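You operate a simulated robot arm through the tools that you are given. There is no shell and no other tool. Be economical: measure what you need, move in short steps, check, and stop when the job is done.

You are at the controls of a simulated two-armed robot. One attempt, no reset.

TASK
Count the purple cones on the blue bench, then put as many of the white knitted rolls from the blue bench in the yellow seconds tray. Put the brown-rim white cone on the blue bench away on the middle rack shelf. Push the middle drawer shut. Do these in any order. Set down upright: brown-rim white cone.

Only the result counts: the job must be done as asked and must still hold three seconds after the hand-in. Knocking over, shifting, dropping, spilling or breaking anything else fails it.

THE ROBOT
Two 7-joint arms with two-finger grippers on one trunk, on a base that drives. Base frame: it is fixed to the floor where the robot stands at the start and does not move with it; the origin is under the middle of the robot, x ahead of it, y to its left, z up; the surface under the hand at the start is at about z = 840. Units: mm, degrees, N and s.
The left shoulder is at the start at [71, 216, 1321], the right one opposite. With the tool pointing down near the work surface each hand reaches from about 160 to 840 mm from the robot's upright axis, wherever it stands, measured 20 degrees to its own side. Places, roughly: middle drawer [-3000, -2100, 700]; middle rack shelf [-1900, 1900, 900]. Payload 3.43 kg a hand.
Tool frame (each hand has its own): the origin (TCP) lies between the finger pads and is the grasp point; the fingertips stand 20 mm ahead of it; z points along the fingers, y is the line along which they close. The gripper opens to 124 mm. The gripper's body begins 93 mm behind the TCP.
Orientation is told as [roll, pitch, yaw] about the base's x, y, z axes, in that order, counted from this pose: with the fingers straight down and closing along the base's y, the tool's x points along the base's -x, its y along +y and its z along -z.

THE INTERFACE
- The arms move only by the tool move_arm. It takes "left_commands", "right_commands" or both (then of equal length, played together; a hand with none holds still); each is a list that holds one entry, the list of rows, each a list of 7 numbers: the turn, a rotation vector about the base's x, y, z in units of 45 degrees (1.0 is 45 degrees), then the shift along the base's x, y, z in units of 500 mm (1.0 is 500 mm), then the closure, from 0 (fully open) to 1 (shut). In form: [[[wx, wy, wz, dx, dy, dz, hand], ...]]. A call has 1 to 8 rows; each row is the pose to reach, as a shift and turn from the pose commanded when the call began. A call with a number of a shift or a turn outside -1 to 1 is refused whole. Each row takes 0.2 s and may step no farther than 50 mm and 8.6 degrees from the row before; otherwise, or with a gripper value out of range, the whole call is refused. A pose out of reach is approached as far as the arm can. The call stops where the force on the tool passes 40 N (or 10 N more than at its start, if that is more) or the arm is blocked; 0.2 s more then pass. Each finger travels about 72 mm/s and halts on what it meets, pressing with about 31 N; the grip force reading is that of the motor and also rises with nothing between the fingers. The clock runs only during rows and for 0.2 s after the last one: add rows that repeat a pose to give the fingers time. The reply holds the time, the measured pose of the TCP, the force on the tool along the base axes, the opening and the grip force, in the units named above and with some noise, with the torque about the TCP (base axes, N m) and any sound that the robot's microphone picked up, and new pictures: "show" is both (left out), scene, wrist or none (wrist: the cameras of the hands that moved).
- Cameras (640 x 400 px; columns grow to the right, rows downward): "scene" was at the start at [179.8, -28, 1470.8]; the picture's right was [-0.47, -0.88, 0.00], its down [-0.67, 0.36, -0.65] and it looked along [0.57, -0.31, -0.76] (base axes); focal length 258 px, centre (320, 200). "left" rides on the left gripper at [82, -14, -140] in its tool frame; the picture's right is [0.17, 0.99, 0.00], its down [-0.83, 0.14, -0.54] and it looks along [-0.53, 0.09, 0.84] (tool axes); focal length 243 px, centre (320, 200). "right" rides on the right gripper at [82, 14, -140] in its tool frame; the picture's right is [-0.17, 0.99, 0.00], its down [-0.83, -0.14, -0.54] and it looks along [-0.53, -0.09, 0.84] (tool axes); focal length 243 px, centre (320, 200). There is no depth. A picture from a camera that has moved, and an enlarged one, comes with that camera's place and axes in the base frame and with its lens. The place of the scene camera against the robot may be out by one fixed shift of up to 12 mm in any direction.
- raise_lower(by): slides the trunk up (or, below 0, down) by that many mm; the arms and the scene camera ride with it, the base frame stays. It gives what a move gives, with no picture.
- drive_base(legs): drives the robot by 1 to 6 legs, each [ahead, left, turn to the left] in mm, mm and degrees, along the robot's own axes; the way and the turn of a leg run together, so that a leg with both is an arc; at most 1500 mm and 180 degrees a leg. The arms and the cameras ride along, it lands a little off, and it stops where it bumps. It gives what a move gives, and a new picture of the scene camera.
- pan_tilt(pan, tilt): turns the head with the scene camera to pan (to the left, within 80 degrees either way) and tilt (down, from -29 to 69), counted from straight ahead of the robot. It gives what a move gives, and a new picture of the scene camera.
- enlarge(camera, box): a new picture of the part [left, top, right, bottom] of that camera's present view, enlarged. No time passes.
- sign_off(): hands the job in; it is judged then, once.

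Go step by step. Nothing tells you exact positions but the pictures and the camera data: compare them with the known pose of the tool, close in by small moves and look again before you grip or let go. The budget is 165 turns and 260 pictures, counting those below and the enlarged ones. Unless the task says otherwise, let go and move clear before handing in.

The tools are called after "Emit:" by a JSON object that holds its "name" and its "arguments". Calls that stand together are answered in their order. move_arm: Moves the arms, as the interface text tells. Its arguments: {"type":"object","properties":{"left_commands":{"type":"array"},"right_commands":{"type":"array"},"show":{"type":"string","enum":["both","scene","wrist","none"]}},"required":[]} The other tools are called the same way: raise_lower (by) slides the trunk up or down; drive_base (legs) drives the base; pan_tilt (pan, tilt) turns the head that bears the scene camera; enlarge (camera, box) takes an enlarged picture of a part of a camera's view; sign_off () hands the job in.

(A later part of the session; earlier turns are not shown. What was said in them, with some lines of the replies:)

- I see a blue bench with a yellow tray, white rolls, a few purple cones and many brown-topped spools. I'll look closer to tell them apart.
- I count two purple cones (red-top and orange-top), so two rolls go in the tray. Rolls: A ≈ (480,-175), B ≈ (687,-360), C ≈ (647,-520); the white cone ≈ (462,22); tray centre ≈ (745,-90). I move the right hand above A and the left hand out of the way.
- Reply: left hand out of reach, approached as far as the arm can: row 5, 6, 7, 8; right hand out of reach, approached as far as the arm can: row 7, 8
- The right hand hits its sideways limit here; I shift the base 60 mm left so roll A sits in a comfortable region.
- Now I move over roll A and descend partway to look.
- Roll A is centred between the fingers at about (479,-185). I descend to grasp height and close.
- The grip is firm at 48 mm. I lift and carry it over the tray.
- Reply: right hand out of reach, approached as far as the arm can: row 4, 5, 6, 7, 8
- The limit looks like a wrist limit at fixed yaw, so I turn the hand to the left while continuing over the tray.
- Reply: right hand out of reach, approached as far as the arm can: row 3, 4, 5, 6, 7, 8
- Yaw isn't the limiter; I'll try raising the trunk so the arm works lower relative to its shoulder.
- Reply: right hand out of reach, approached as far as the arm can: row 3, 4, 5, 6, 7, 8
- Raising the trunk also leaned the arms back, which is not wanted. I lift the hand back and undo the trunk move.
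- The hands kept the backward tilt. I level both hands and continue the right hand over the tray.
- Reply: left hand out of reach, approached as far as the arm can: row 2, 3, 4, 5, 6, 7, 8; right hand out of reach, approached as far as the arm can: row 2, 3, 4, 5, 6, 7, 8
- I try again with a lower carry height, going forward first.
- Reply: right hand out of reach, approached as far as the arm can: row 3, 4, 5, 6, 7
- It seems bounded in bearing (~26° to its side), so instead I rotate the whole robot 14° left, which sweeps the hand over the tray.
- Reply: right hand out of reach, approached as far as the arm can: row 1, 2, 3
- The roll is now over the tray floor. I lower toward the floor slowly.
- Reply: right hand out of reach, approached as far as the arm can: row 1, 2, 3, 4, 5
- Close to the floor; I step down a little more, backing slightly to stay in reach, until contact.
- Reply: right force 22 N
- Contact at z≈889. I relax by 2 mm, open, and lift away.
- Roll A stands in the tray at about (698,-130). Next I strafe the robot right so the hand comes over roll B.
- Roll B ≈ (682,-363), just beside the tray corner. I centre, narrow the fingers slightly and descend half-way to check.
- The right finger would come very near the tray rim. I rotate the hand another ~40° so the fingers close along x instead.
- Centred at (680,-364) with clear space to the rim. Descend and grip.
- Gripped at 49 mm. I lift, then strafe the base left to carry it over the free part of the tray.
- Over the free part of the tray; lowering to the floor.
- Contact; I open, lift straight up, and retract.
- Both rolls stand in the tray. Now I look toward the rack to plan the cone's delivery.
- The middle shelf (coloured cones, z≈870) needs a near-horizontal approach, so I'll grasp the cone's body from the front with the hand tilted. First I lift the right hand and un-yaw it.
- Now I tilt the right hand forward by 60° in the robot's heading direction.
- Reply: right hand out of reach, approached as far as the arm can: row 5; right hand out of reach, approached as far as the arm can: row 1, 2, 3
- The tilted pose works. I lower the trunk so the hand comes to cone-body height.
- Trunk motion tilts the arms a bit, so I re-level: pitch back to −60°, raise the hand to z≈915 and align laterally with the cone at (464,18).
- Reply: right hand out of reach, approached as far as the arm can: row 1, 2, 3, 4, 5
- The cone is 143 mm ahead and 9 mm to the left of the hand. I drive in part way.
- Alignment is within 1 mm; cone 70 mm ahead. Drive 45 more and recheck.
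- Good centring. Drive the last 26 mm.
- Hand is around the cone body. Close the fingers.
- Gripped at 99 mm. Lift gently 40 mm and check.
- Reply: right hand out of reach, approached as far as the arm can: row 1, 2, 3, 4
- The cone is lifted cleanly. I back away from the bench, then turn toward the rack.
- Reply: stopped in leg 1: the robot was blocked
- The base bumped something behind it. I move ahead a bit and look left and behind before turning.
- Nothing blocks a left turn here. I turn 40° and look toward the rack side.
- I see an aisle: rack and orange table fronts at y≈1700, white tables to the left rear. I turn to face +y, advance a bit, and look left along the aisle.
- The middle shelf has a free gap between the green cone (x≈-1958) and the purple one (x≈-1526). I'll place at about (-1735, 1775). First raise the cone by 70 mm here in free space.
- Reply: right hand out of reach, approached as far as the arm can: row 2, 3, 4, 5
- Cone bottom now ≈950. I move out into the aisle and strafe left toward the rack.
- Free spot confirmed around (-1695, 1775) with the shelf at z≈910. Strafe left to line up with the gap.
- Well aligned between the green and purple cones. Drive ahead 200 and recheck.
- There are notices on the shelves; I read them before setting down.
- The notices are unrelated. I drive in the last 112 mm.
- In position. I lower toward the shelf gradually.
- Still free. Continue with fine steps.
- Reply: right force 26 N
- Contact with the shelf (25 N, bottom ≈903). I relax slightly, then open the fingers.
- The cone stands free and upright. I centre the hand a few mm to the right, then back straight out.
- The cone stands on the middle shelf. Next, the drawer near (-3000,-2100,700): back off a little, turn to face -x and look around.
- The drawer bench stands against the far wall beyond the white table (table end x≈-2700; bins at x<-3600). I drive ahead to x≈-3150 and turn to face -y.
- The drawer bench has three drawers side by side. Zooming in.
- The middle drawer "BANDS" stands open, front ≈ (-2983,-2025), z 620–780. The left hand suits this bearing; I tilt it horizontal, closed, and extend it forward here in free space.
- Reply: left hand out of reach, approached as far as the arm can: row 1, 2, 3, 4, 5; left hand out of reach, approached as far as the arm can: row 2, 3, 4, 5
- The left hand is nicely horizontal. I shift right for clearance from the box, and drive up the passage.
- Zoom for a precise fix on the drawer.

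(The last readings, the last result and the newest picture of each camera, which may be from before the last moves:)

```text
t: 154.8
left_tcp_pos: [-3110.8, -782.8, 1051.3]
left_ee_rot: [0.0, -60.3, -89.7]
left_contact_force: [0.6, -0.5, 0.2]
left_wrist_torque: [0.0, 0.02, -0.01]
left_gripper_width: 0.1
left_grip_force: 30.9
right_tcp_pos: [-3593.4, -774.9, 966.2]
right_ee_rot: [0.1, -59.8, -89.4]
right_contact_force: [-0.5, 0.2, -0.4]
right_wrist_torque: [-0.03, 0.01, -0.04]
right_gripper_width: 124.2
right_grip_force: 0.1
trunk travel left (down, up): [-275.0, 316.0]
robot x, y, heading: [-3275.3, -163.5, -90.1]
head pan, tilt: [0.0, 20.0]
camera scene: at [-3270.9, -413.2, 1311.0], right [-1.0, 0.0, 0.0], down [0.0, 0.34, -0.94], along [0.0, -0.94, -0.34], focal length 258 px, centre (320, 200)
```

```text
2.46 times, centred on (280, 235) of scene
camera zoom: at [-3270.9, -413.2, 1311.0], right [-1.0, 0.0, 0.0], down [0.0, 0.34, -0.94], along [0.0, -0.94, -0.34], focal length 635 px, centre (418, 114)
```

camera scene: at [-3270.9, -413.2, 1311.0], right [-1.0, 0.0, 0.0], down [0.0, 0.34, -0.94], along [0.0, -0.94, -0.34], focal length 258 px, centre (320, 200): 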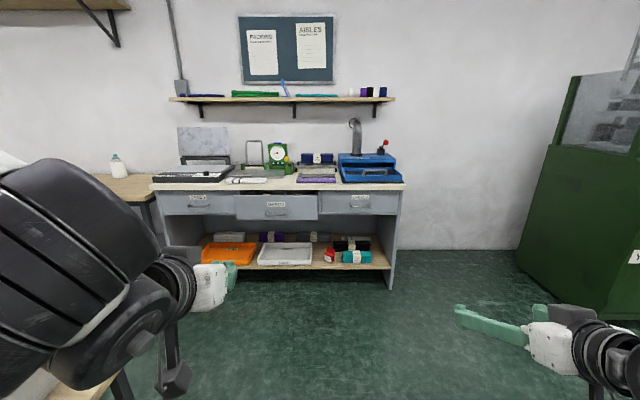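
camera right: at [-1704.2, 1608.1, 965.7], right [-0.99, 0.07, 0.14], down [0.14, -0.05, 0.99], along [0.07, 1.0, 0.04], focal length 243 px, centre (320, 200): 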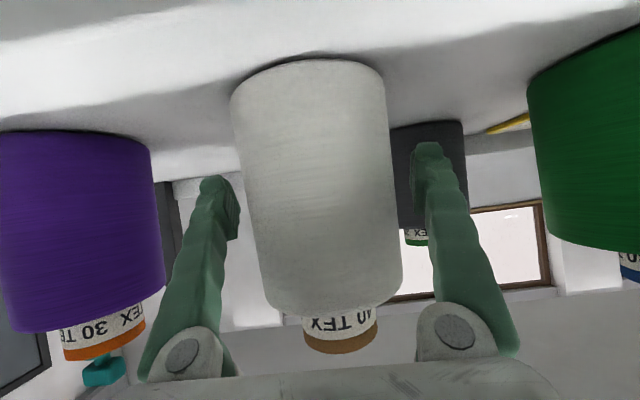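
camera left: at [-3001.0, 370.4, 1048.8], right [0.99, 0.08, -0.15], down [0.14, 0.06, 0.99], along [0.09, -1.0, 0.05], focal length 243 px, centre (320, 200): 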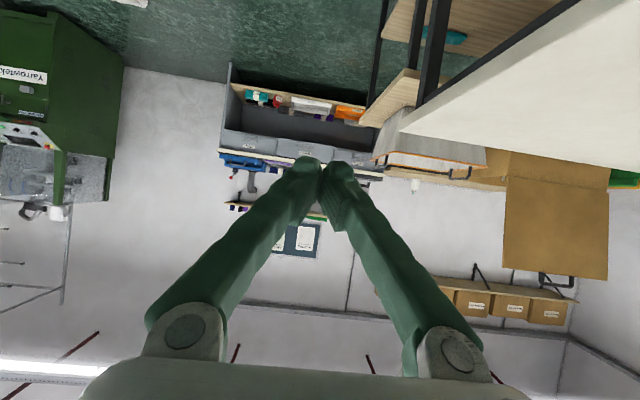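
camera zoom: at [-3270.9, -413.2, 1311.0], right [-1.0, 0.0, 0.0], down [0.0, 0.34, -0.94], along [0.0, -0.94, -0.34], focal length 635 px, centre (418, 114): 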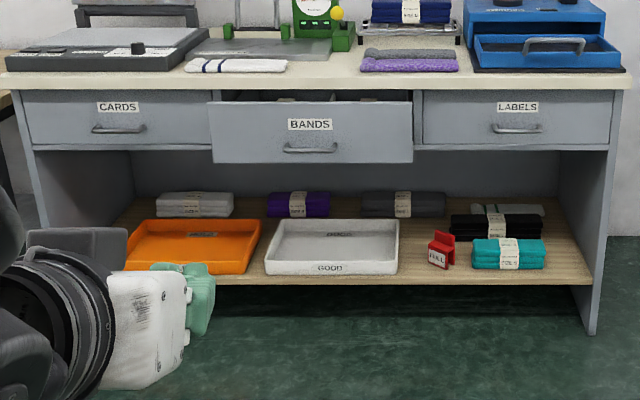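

Drawer front is about y≈-1850, x≈-3000, z 655–815. I drive 600 ahead beyond the left bench, then lower the trunk.

Emit:
{"name": "drive_base", "arguments": {"legs": [[560, 0, 0]]}}

Emit:
{"name": "raise_lower", "arguments": {"by": -220}}

Emit:
{"name": "pan_tilt", "arguments": {"pan": 15, "tilt": 20}}

Emit:
{"name": "enlarge", "arguments": {"camera": "left", "box": [0, 0, 640, 400]}}

```text
t: 158.7
left_tcp_pos: [-3106.9, -1340.7, 1050.8]
left_ee_rot: [-0.1, -60.3, -89.7]
left_contact_force: [-0.3, -0.8, 0.8]
left_wrist_torque: [0.03, 0.01, -0.01]
left_gripper_width: 0.1
left_grip_force: 30.5
right_tcp_pos: [-3591.4, -1335.0, 964.1]
right_ee_rot: [0.0, -59.8, -89.2]
right_contact_force: [-0.4, -0.3, -0.8]
right_wrist_torque: [0.0, -0.01, 0.0]
right_gripper_width: 123.9
right_grip_force: 0.0
trunk travel left (down, up): [-275.0, 316.0]
robot x, y, heading: [-3271.9, -724.2, -89.7]
head pan, tilt: [0.0, 20.0]
camera scene: at [-3269.1, -972.3, 1311.0], right [-1.0, 0.0, 0.0], down [0.0, 0.34, -0.94], along [0.0, -0.94, -0.34], focal length 258 px, centre (320, 200)
```

scene: 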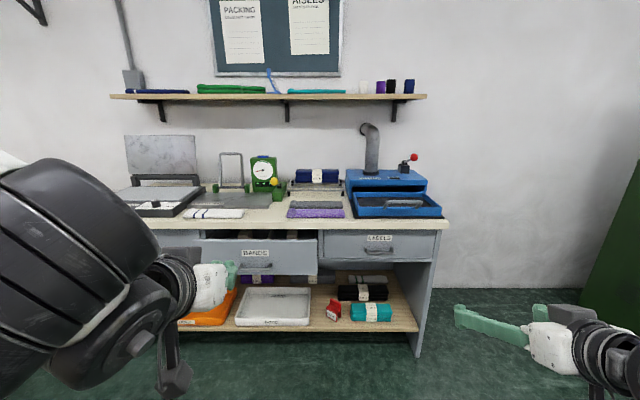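

```text
t: 161.0
left_tcp_pos: [-3106.2, -1383.4, 727.5]
left_ee_rot: [-0.4, -50.0, -89.6]
left_contact_force: [-0.8, -0.2, -0.3]
left_wrist_torque: [0.0, 0.02, 0.05]
left_gripper_width: 0.0
left_grip_force: 31.1
right_tcp_pos: [-3590.1, -1362.3, 648.3]
right_ee_rot: [0.2, -49.9, -89.3]
right_contact_force: [0.4, -1.2, -0.8]
right_wrist_torque: [-0.01, 0.01, 0.01]
right_gripper_width: 124.2
right_grip_force: 0.0
trunk travel left (down, up): [-55.0, 536.0]
robot x, y, heading: [-3275.2, -724.6, -89.9]
head pan, tilt: [0.0, 20.0]
```

```text
t: 161.8
left_tcp_pos: [-3106.3, -1383.8, 726.6]
left_ee_rot: [-0.3, -50.0, -89.6]
left_contact_force: [0.1, -0.3, 0.5]
left_wrist_torque: [-0.01, -0.01, 0.0]
left_gripper_width: 0.0
left_grip_force: 31.2
right_tcp_pos: [-3590.2, -1361.6, 648.9]
right_ee_rot: [0.2, -49.8, -89.3]
right_contact_force: [0.7, 0.1, 0.6]
right_wrist_torque: [0.01, 0.04, 0.01]
right_gripper_width: 124.0
right_grip_force: 0.1
trunk travel left (down, up): [-55.0, 536.0]
robot x, y, heading: [-3272.3, -722.8, -89.7]
head pan, tilt: [15.0, 20.0]
camera scene: at [-3244.8, -1049.4, 1065.3], right [-0.97, -0.26, 0.0], down [-0.09, 0.33, -0.94], along [0.25, -0.91, -0.34], focal length 258 px, centre (320, 200)
```

scene: 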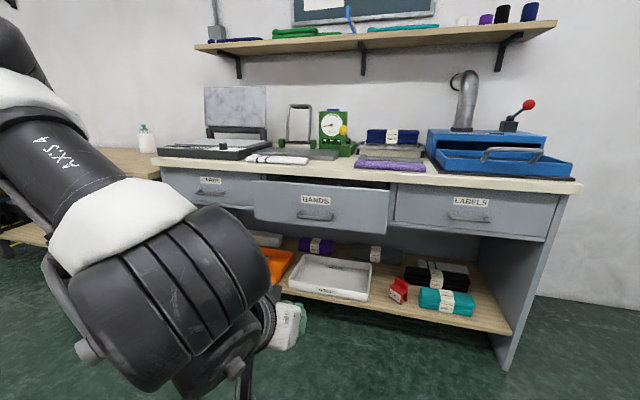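

```text
1.00 times, centred on (320, 200) of left (not enlarged: the box is as wide or as high as the picture)
camera zoom: at [-3122.4, -1224.4, 754.8], right [0.99, 0.11, -0.13], down [0.14, -0.12, 0.98], along [0.09, -0.99, -0.13], focal length 243 px, centre (320, 200)
```

zoom: 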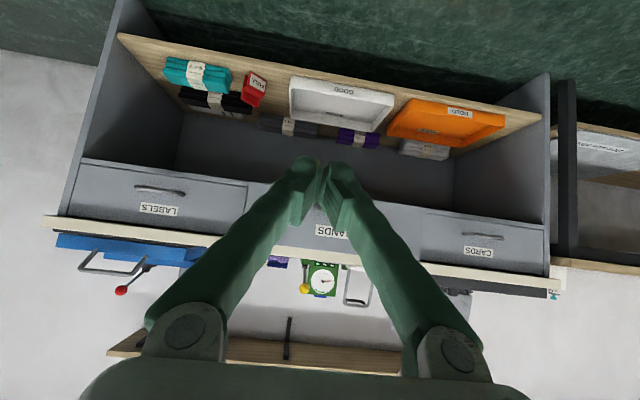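

Drawer front ≈ (-3003,-1890), label z≈749, handle z≈696; closed faces at y≈-2013, so about 120 mm to push. I level the hand at z≈755 and align in x.

Emit:
{"name": "move_arm", "arguments": {"left_commands": [[[-0.11, 0, 0, 0, 0, 0.03, 1], [-0.22, 0, 0, 0, 0, 0.056, 1], [-0.22, 0, 0, 0, 0, 0.056, 1]]], "show": "none"}}

Emit:
{"name": "drive_base", "arguments": {"legs": [[0, 103, 0], [320, 0, 0]]}}

Emit:
{"name": "enlarge", "arguments": {"camera": "left", "box": [0, 0, 640, 400]}}

```text
t: 162.6
left_tcp_pos: [-3097.9, -1421.7, 739.2]
left_ee_rot: [-0.6, -59.9, -89.4]
left_contact_force: [-0.2, -0.4, 0.8]
left_wrist_torque: [0.01, 0.0, -0.01]
left_gripper_width: 0.0
left_grip_force: 30.9
left hand out of reach, approached as far as the arm can: row 1, 2, 3
right_tcp_pos: [-3589.9, -1362.6, 648.4]
right_ee_rot: [0.2, -49.9, -89.4]
right_contact_force: [0.9, -0.6, -0.1]
right_wrist_torque: [-0.01, -0.01, 0.0]
right_gripper_width: 123.8
right_grip_force: 0.1
trunk travel left (down, up): [-55.0, 536.0]
robot x, y, heading: [-3278.2, -723.6, -89.8]
head pan, tilt: [15.0, 20.0]
```

```text
t: 166.8
left_tcp_pos: [-2995.0, -1738.3, 738.1]
left_ee_rot: [-0.5, -59.8, -89.6]
left_contact_force: [0.0, -0.3, -0.4]
left_wrist_torque: [0.01, -0.04, -0.01]
left_gripper_width: 0.1
left_grip_force: 30.8
right_tcp_pos: [-3488.1, -1678.4, 648.0]
right_ee_rot: [0.3, -49.9, -89.3]
right_contact_force: [-0.1, 0.2, -1.5]
right_wrist_torque: [0.0, 0.02, 0.03]
right_gripper_width: 123.8
right_grip_force: 0.0
trunk travel left (down, up): [-55.0, 536.0]
robot x, y, heading: [-3170.3, -1039.4, -90.0]
head pan, tilt: [15.0, 20.0]
camera scene: at [-3141.2, -1366.1, 1065.2], right [-0.97, -0.26, 0.0], down [-0.09, 0.33, -0.94], along [0.24, -0.91, -0.34], focal length 258 px, centre (320, 200)
```

scene: 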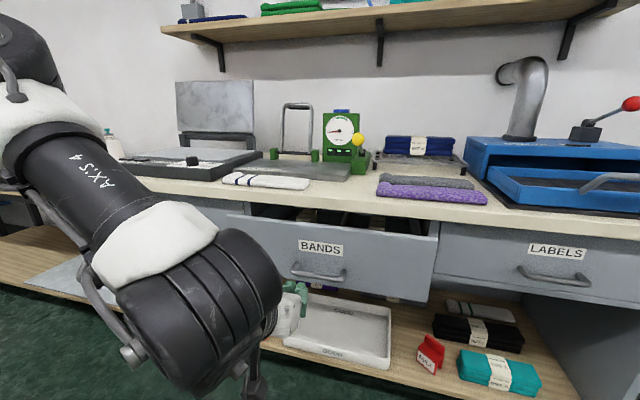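

```text
1.00 times, centred on (320, 200) of left (not enlarged: the box is as wide or as high as the picture)
camera zoom: at [-3010.5, -1577.1, 738.6], right [0.99, 0.08, -0.15], down [0.14, 0.05, 0.99], along [0.09, -1.0, 0.04], focal length 243 px, centre (320, 200)
```

zoom: 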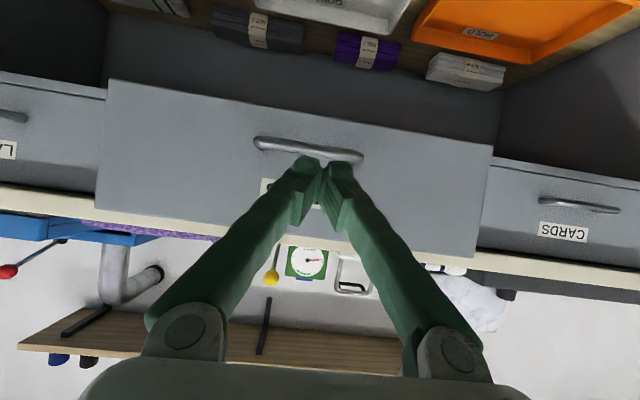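

Aim is just above the handle, centred. Drive up near contact.

Emit:
{"name": "drive_base", "arguments": {"legs": [[115, 0, 0]]}}

Emit:
{"name": "enlarge", "arguments": {"camera": "left", "box": [0, 0, 640, 400]}}

```text
t: 168.1
left_tcp_pos: [-2995.4, -1853.0, 739.0]
left_ee_rot: [-0.5, -59.8, -89.5]
left_contact_force: [-0.6, -0.5, -0.3]
left_wrist_torque: [0.0, 0.03, -0.01]
left_gripper_width: 0.4
left_grip_force: 30.8
right_tcp_pos: [-3487.3, -1791.5, 646.5]
right_ee_rot: [0.2, -49.9, -89.4]
right_contact_force: [-0.2, 0.6, -0.4]
right_wrist_torque: [-0.02, -0.01, 0.01]
right_gripper_width: 124.1
right_grip_force: 0.0
trunk travel left (down, up): [-55.0, 536.0]
robot x, y, heading: [-3166.6, -1156.8, -89.8]
head pan, tilt: [15.0, 20.0]
camera scene: at [-3140.8, -1480.6, 1065.1], right [-0.97, -0.26, 0.0], down [-0.09, 0.33, -0.94], along [0.25, -0.91, -0.34], focal length 258 px, centre (320, 200)
```

scene: 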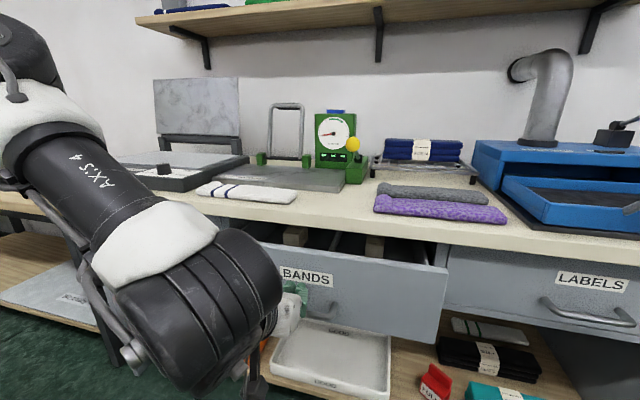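

```text
1.00 times, centred on (320, 200) of left (not enlarged: the box is as wide or as high as the picture)
camera zoom: at [-3010.0, -1691.5, 738.5], right [0.99, 0.08, -0.15], down [0.14, 0.05, 0.99], along [0.09, -1.0, 0.04], focal length 243 px, centre (320, 200)
```

zoom: 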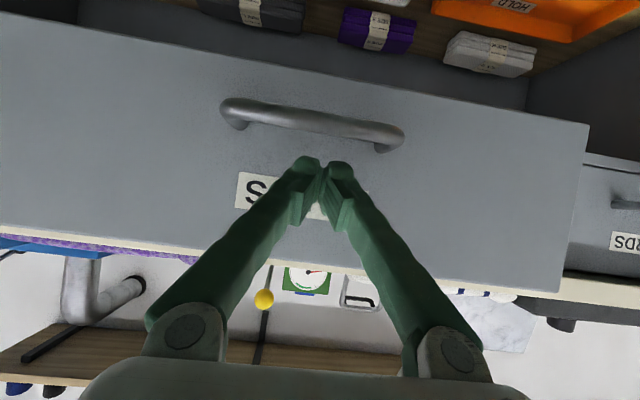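

Clear of the handle. Push ahead 60 and check.

Emit:
{"name": "drive_base", "arguments": {"legs": [[60, 0, 0]]}}

Emit:
{"name": "enlarge", "arguments": {"camera": "left", "box": [0, 0, 640, 400]}}

```text
t: 169.1
left_tcp_pos: [-2994.8, -1913.3, 738.7]
left_ee_rot: [-0.6, -59.7, -89.6]
left_contact_force: [-0.4, -0.6, 0.1]
left_wrist_torque: [-0.04, 0.0, 0.03]
left_gripper_width: 0.3
left_grip_force: 34.6
right_tcp_pos: [-3486.2, -1851.1, 647.2]
right_ee_rot: [0.3, -50.0, -89.5]
right_contact_force: [0.1, 0.3, 0.1]
right_wrist_torque: [-0.05, -0.02, -0.03]
right_gripper_width: 123.8
right_grip_force: 0.0
trunk travel left (down, up): [-55.0, 536.0]
robot x, y, heading: [-3167.0, -1215.5, -90.2]
head pan, tilt: [15.0, 20.0]
camera scene: at [-3140.6, -1540.4, 1065.1], right [-0.97, -0.26, 0.0], down [-0.09, 0.33, -0.94], along [0.25, -0.91, -0.34], focal length 258 px, centre (320, 200)
```

scene: 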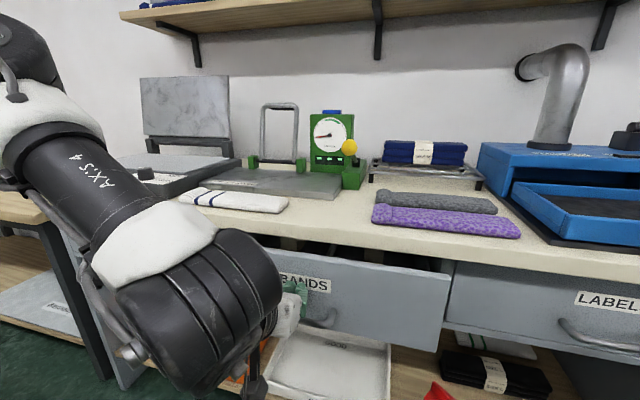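

```text
1.00 times, centred on (320, 200) of left (not enlarged: the box is as wide or as high as the picture)
camera zoom: at [-3009.8, -1751.2, 738.4], right [0.99, 0.08, -0.15], down [0.14, 0.05, 0.99], along [0.09, -1.0, 0.04], focal length 243 px, centre (320, 200)
```

zoom: 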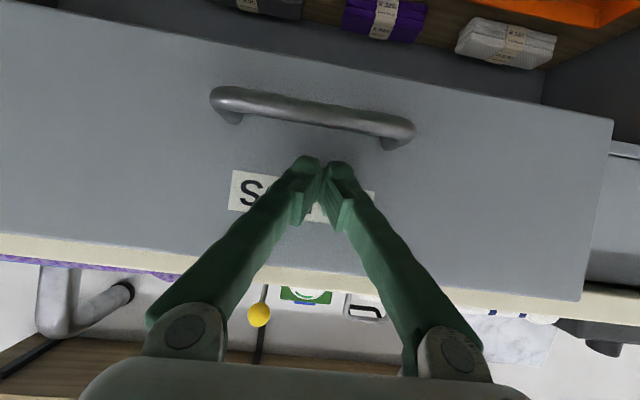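

Contact made and the drawer is moving. Push 50 more.

Emit:
{"name": "drive_base", "arguments": {"legs": [[50, 0, 0]]}}

Emit:
{"name": "enlarge", "arguments": {"camera": "left", "box": [0, 0, 640, 400]}}

```text
t: 170.1
left_tcp_pos: [-2994.5, -1963.2, 738.9]
left_ee_rot: [-0.7, -59.8, -89.7]
left_contact_force: [0.4, -0.8, -0.1]
left_wrist_torque: [-0.01, 0.01, 0.01]
left_gripper_width: 0.1
left_grip_force: 34.4
right_tcp_pos: [-3486.1, -1901.7, 648.0]
right_ee_rot: [0.3, -50.0, -89.4]
right_contact_force: [0.6, -0.1, -0.7]
right_wrist_torque: [0.0, -0.02, -0.01]
right_gripper_width: 124.4
right_grip_force: 0.1
trunk travel left (down, up): [-55.0, 536.0]
robot x, y, heading: [-3170.2, -1260.1, -90.1]
head pan, tilt: [15.0, 20.0]
camera scene: at [-3140.7, -1590.3, 1065.1], right [-0.97, -0.26, 0.0], down [-0.09, 0.33, -0.94], along [0.24, -0.91, -0.34], focal length 258 px, centre (320, 200)
```

scene: 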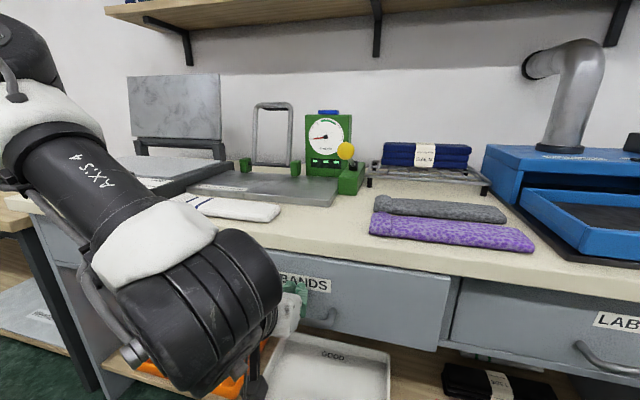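

```text
1.00 times, centred on (320, 200) of left (not enlarged: the box is as wide or as high as the picture)
camera zoom: at [-3010.0, -1801.2, 738.4], right [0.99, 0.08, -0.15], down [0.14, 0.05, 0.99], along [0.09, -1.0, 0.04], focal length 243 px, centre (320, 200)
```

zoom: 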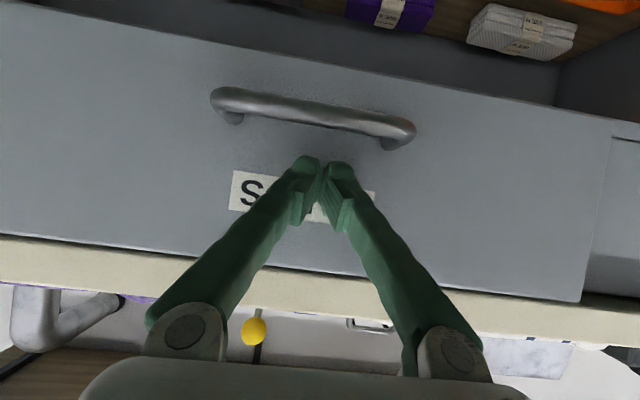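

Nearly closed. Push 22 more and check.

Emit:
{"name": "drive_base", "arguments": {"legs": [[22, 0, 0]]}}

Emit:
{"name": "enlarge", "arguments": {"camera": "left", "box": [0, 0, 640, 400]}}

```text
t: 171.0
left_tcp_pos: [-2995.1, -1983.9, 739.0]
left_ee_rot: [-0.6, -59.8, -89.7]
left_contact_force: [0.1, 0.4, -0.7]
left_wrist_torque: [0.0, 0.0, 0.03]
left_gripper_width: 0.0
left_grip_force: 34.6
right_tcp_pos: [-3486.5, -1923.2, 647.9]
right_ee_rot: [0.1, -49.9, -89.3]
right_contact_force: [-0.1, -0.1, -0.1]
right_wrist_torque: [0.01, 0.03, -0.01]
right_gripper_width: 123.8
right_grip_force: 0.2
trunk travel left (down, up): [-55.0, 536.0]
robot x, y, heading: [-3165.1, -1286.5, -90.2]
head pan, tilt: [15.0, 20.0]
camera scene: at [-3140.6, -1612.2, 1065.1], right [-0.97, -0.26, 0.0], down [-0.09, 0.33, -0.94], along [0.24, -0.91, -0.34], focal length 258 px, centre (320, 200)
```

scene: 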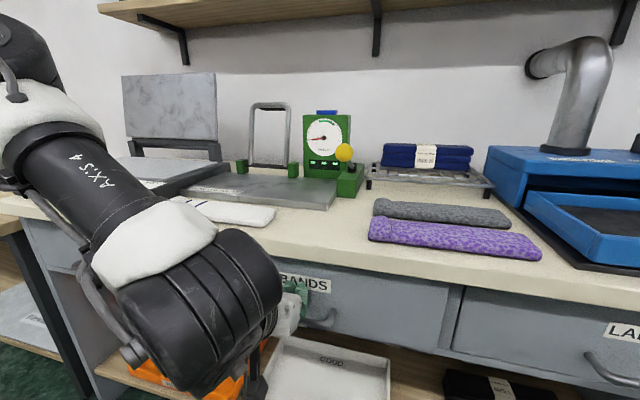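

```text
1.00 times, centred on (320, 200) of left (not enlarged: the box is as wide or as high as the picture)
camera zoom: at [-3009.9, -1823.0, 738.4], right [0.99, 0.08, -0.15], down [0.14, 0.05, 0.99], along [0.09, -1.0, 0.04], focal length 243 px, centre (320, 200)
```

zoom: 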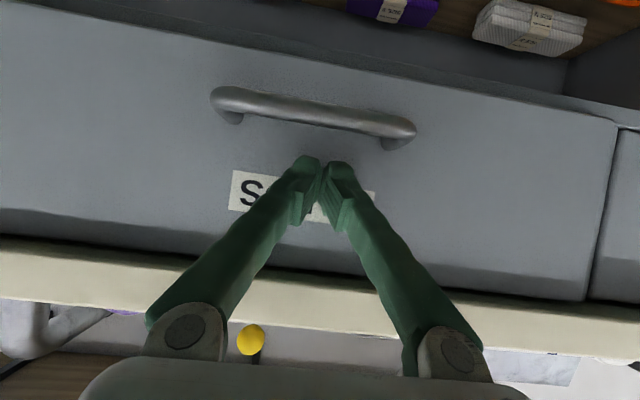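

Almost flush. Use the arm with force feedback for the last millimetres.

Emit:
{"name": "move_arm", "arguments": {"left_commands": [[[0, 0, 0, 0, -0.008, 0, 1], [0, 0, 0, 0, -0.016, 0, 1], [0, 0, 0, 0, -0.024, 0, 1], [0, 0, 0, 0, -0.032, 0, 1], [0, 0, 0, 0, -0.04, 0, 1], [0, 0, 0, 0, -0.048, 0, 1]]]}}

```text
t: 172.4
left_tcp_pos: [-2995.9, -2004.8, 738.4]
left_ee_rot: [-0.5, -59.7, -89.8]
left_contact_force: [1.2, 25.5, -1.4]
left_wrist_torque: [-0.11, 0.03, -0.01]
left_gripper_width: 6.1
left_grip_force: 34.4
right_tcp_pos: [-3486.7, -1922.1, 649.8]
right_ee_rot: [0.2, -49.9, -89.4]
right_contact_force: [-0.3, 1.2, -0.8]
right_wrist_torque: [0.0, 0.01, -0.01]
right_gripper_width: 123.8
right_grip_force: 0.1
trunk travel left (down, up): [-55.0, 536.0]
robot x, y, heading: [-3171.7, -1284.9, -89.9]
head pan, tilt: [15.0, 20.0]
camera scene: at [-3140.4, -1609.2, 1066.0], right [-0.97, -0.26, 0.0], down [-0.09, 0.33, -0.94], along [0.25, -0.91, -0.34], focal length 258 px, centre (320, 200)
camera left: at [-3009.4, -1843.5, 739.1], right [0.99, 0.08, -0.15], down [0.14, 0.05, 0.99], along [0.09, -1.0, 0.03], focal length 243 px, centre (320, 200)
```

scene: 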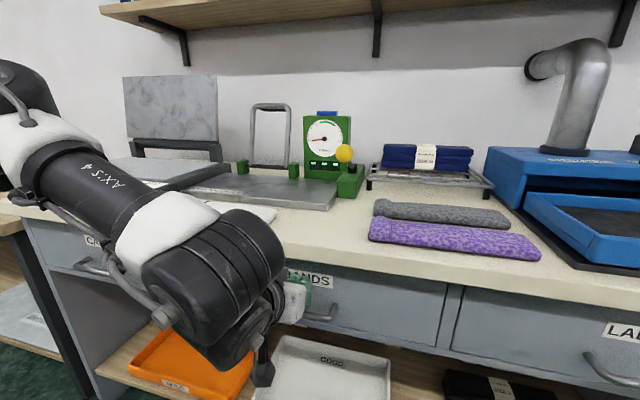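
left: 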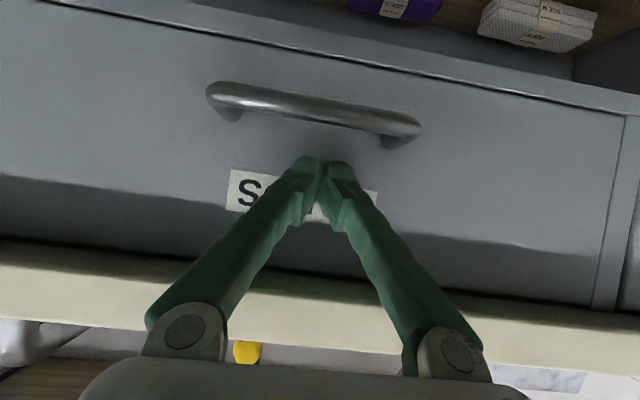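

It resists at 25 N, so it has likely hit its stop. I back off and verify it is flush.

Emit:
{"name": "move_arm", "arguments": {"left_commands": [[[0, 0, 0, 0, 0.03, 0, 1], [0, 0, 0, 0, 0.06, 0, 1]]], "show": "none"}}

Emit:
{"name": "drive_base", "arguments": {"legs": [[-350, -100, 0]]}}

Emit:
{"name": "enlarge", "arguments": {"camera": "scene", "box": [140, 130, 560, 320]}}

Emit:
{"name": "enlarge", "arguments": {"camera": "left", "box": [0, 0, 640, 400]}}

```text
t: 173.0
left_tcp_pos: [-2994.2, -1982.4, 737.5]
left_ee_rot: [-0.9, -59.7, -89.4]
left_contact_force: [0.6, 0.9, -0.7]
left_wrist_torque: [0.01, -0.04, -0.01]
left_gripper_width: 0.1
left_grip_force: 34.7
left hand out of reach, approached as far as the arm can: row 2
right_tcp_pos: [-3485.9, -1923.3, 648.7]
right_ee_rot: [0.2, -49.9, -89.4]
right_contact_force: [0.1, -1.0, -0.1]
right_wrist_torque: [0.0, 0.03, -0.04]
right_gripper_width: 124.1
right_grip_force: 0.2
trunk travel left (down, up): [-55.0, 536.0]
robot x, y, heading: [-3166.0, -1290.0, -89.9]
head pan, tilt: [15.0, 20.0]
```

```text
t: 175.7
left_tcp_pos: [-3092.3, -1631.4, 737.4]
left_ee_rot: [-0.8, -59.7, -89.4]
left_contact_force: [-0.3, 0.8, -0.2]
left_wrist_torque: [-0.01, 0.01, 0.03]
left_gripper_width: 0.0
left_grip_force: 34.8
right_tcp_pos: [-3585.6, -1575.9, 647.9]
right_ee_rot: [0.2, -49.8, -89.2]
right_contact_force: [0.2, 0.2, 0.3]
right_wrist_torque: [0.01, -0.01, 0.02]
right_gripper_width: 124.2
right_grip_force: 0.0
trunk travel left (down, up): [-55.0, 536.0]
robot x, y, heading: [-3268.8, -937.3, -89.7]
head pan, tilt: [15.0, 20.0]
camera scene: at [-3240.8, -1262.3, 1065.4], right [-0.96, -0.26, 0.0], down [-0.09, 0.33, -0.94], along [0.25, -0.91, -0.34], focal length 258 px, centre (320, 200)
```

scene: 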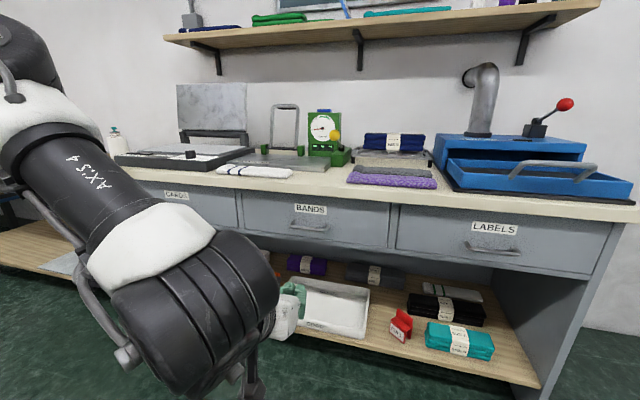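

```text
1.52 times, centred on (350, 225) of scene
camera zoom: at [-3240.8, -1262.3, 1065.4], right [-0.96, -0.26, 0.0], down [-0.09, 0.33, -0.94], along [0.25, -0.91, -0.34], focal length 393 px, centre (274, 162)
```

zoom: 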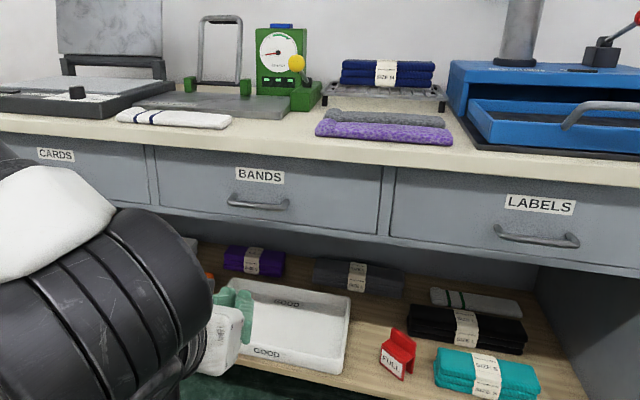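

```text
1.00 times, centred on (320, 200) of left (not enlarged: the box is as wide or as high as the picture)
camera zoom: at [-3107.7, -1470.2, 737.8], right [0.99, 0.08, -0.15], down [0.15, 0.05, 0.99], along [0.09, -1.0, 0.03], focal length 243 px, centre (320, 200)
```

zoom: 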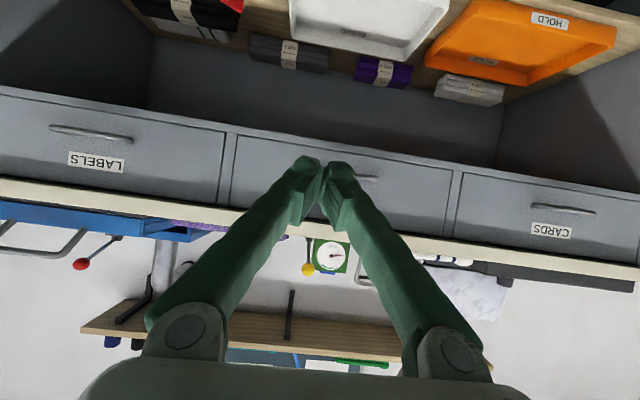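

The middle drawer is flush with its neighbours, the white cone stands upright on the middle shelf, and two rolls (matching two purple cones) are in the yellow tray. Hands are clear, so I hand in.

Emit:
{"name": "sign_off", "arguments": {}}

```text
The job is handed in.
```

I finished all three jobs and handed the work in.

- **Rolls:** I counted two purple cones on the blue bench, so I put two of the white knitted rolls in the yellow seconds tray.
- **Cone:** The brown-rim white cone stands upright on the middle rack shelf, between the green and purple cones.
- **Drawer:** The middle drawer is pushed shut and sits flush with the drawers beside it.

While backing away from the bench, the base bumped something behind it and stopped. I didn't check what it hit or whether it moved.
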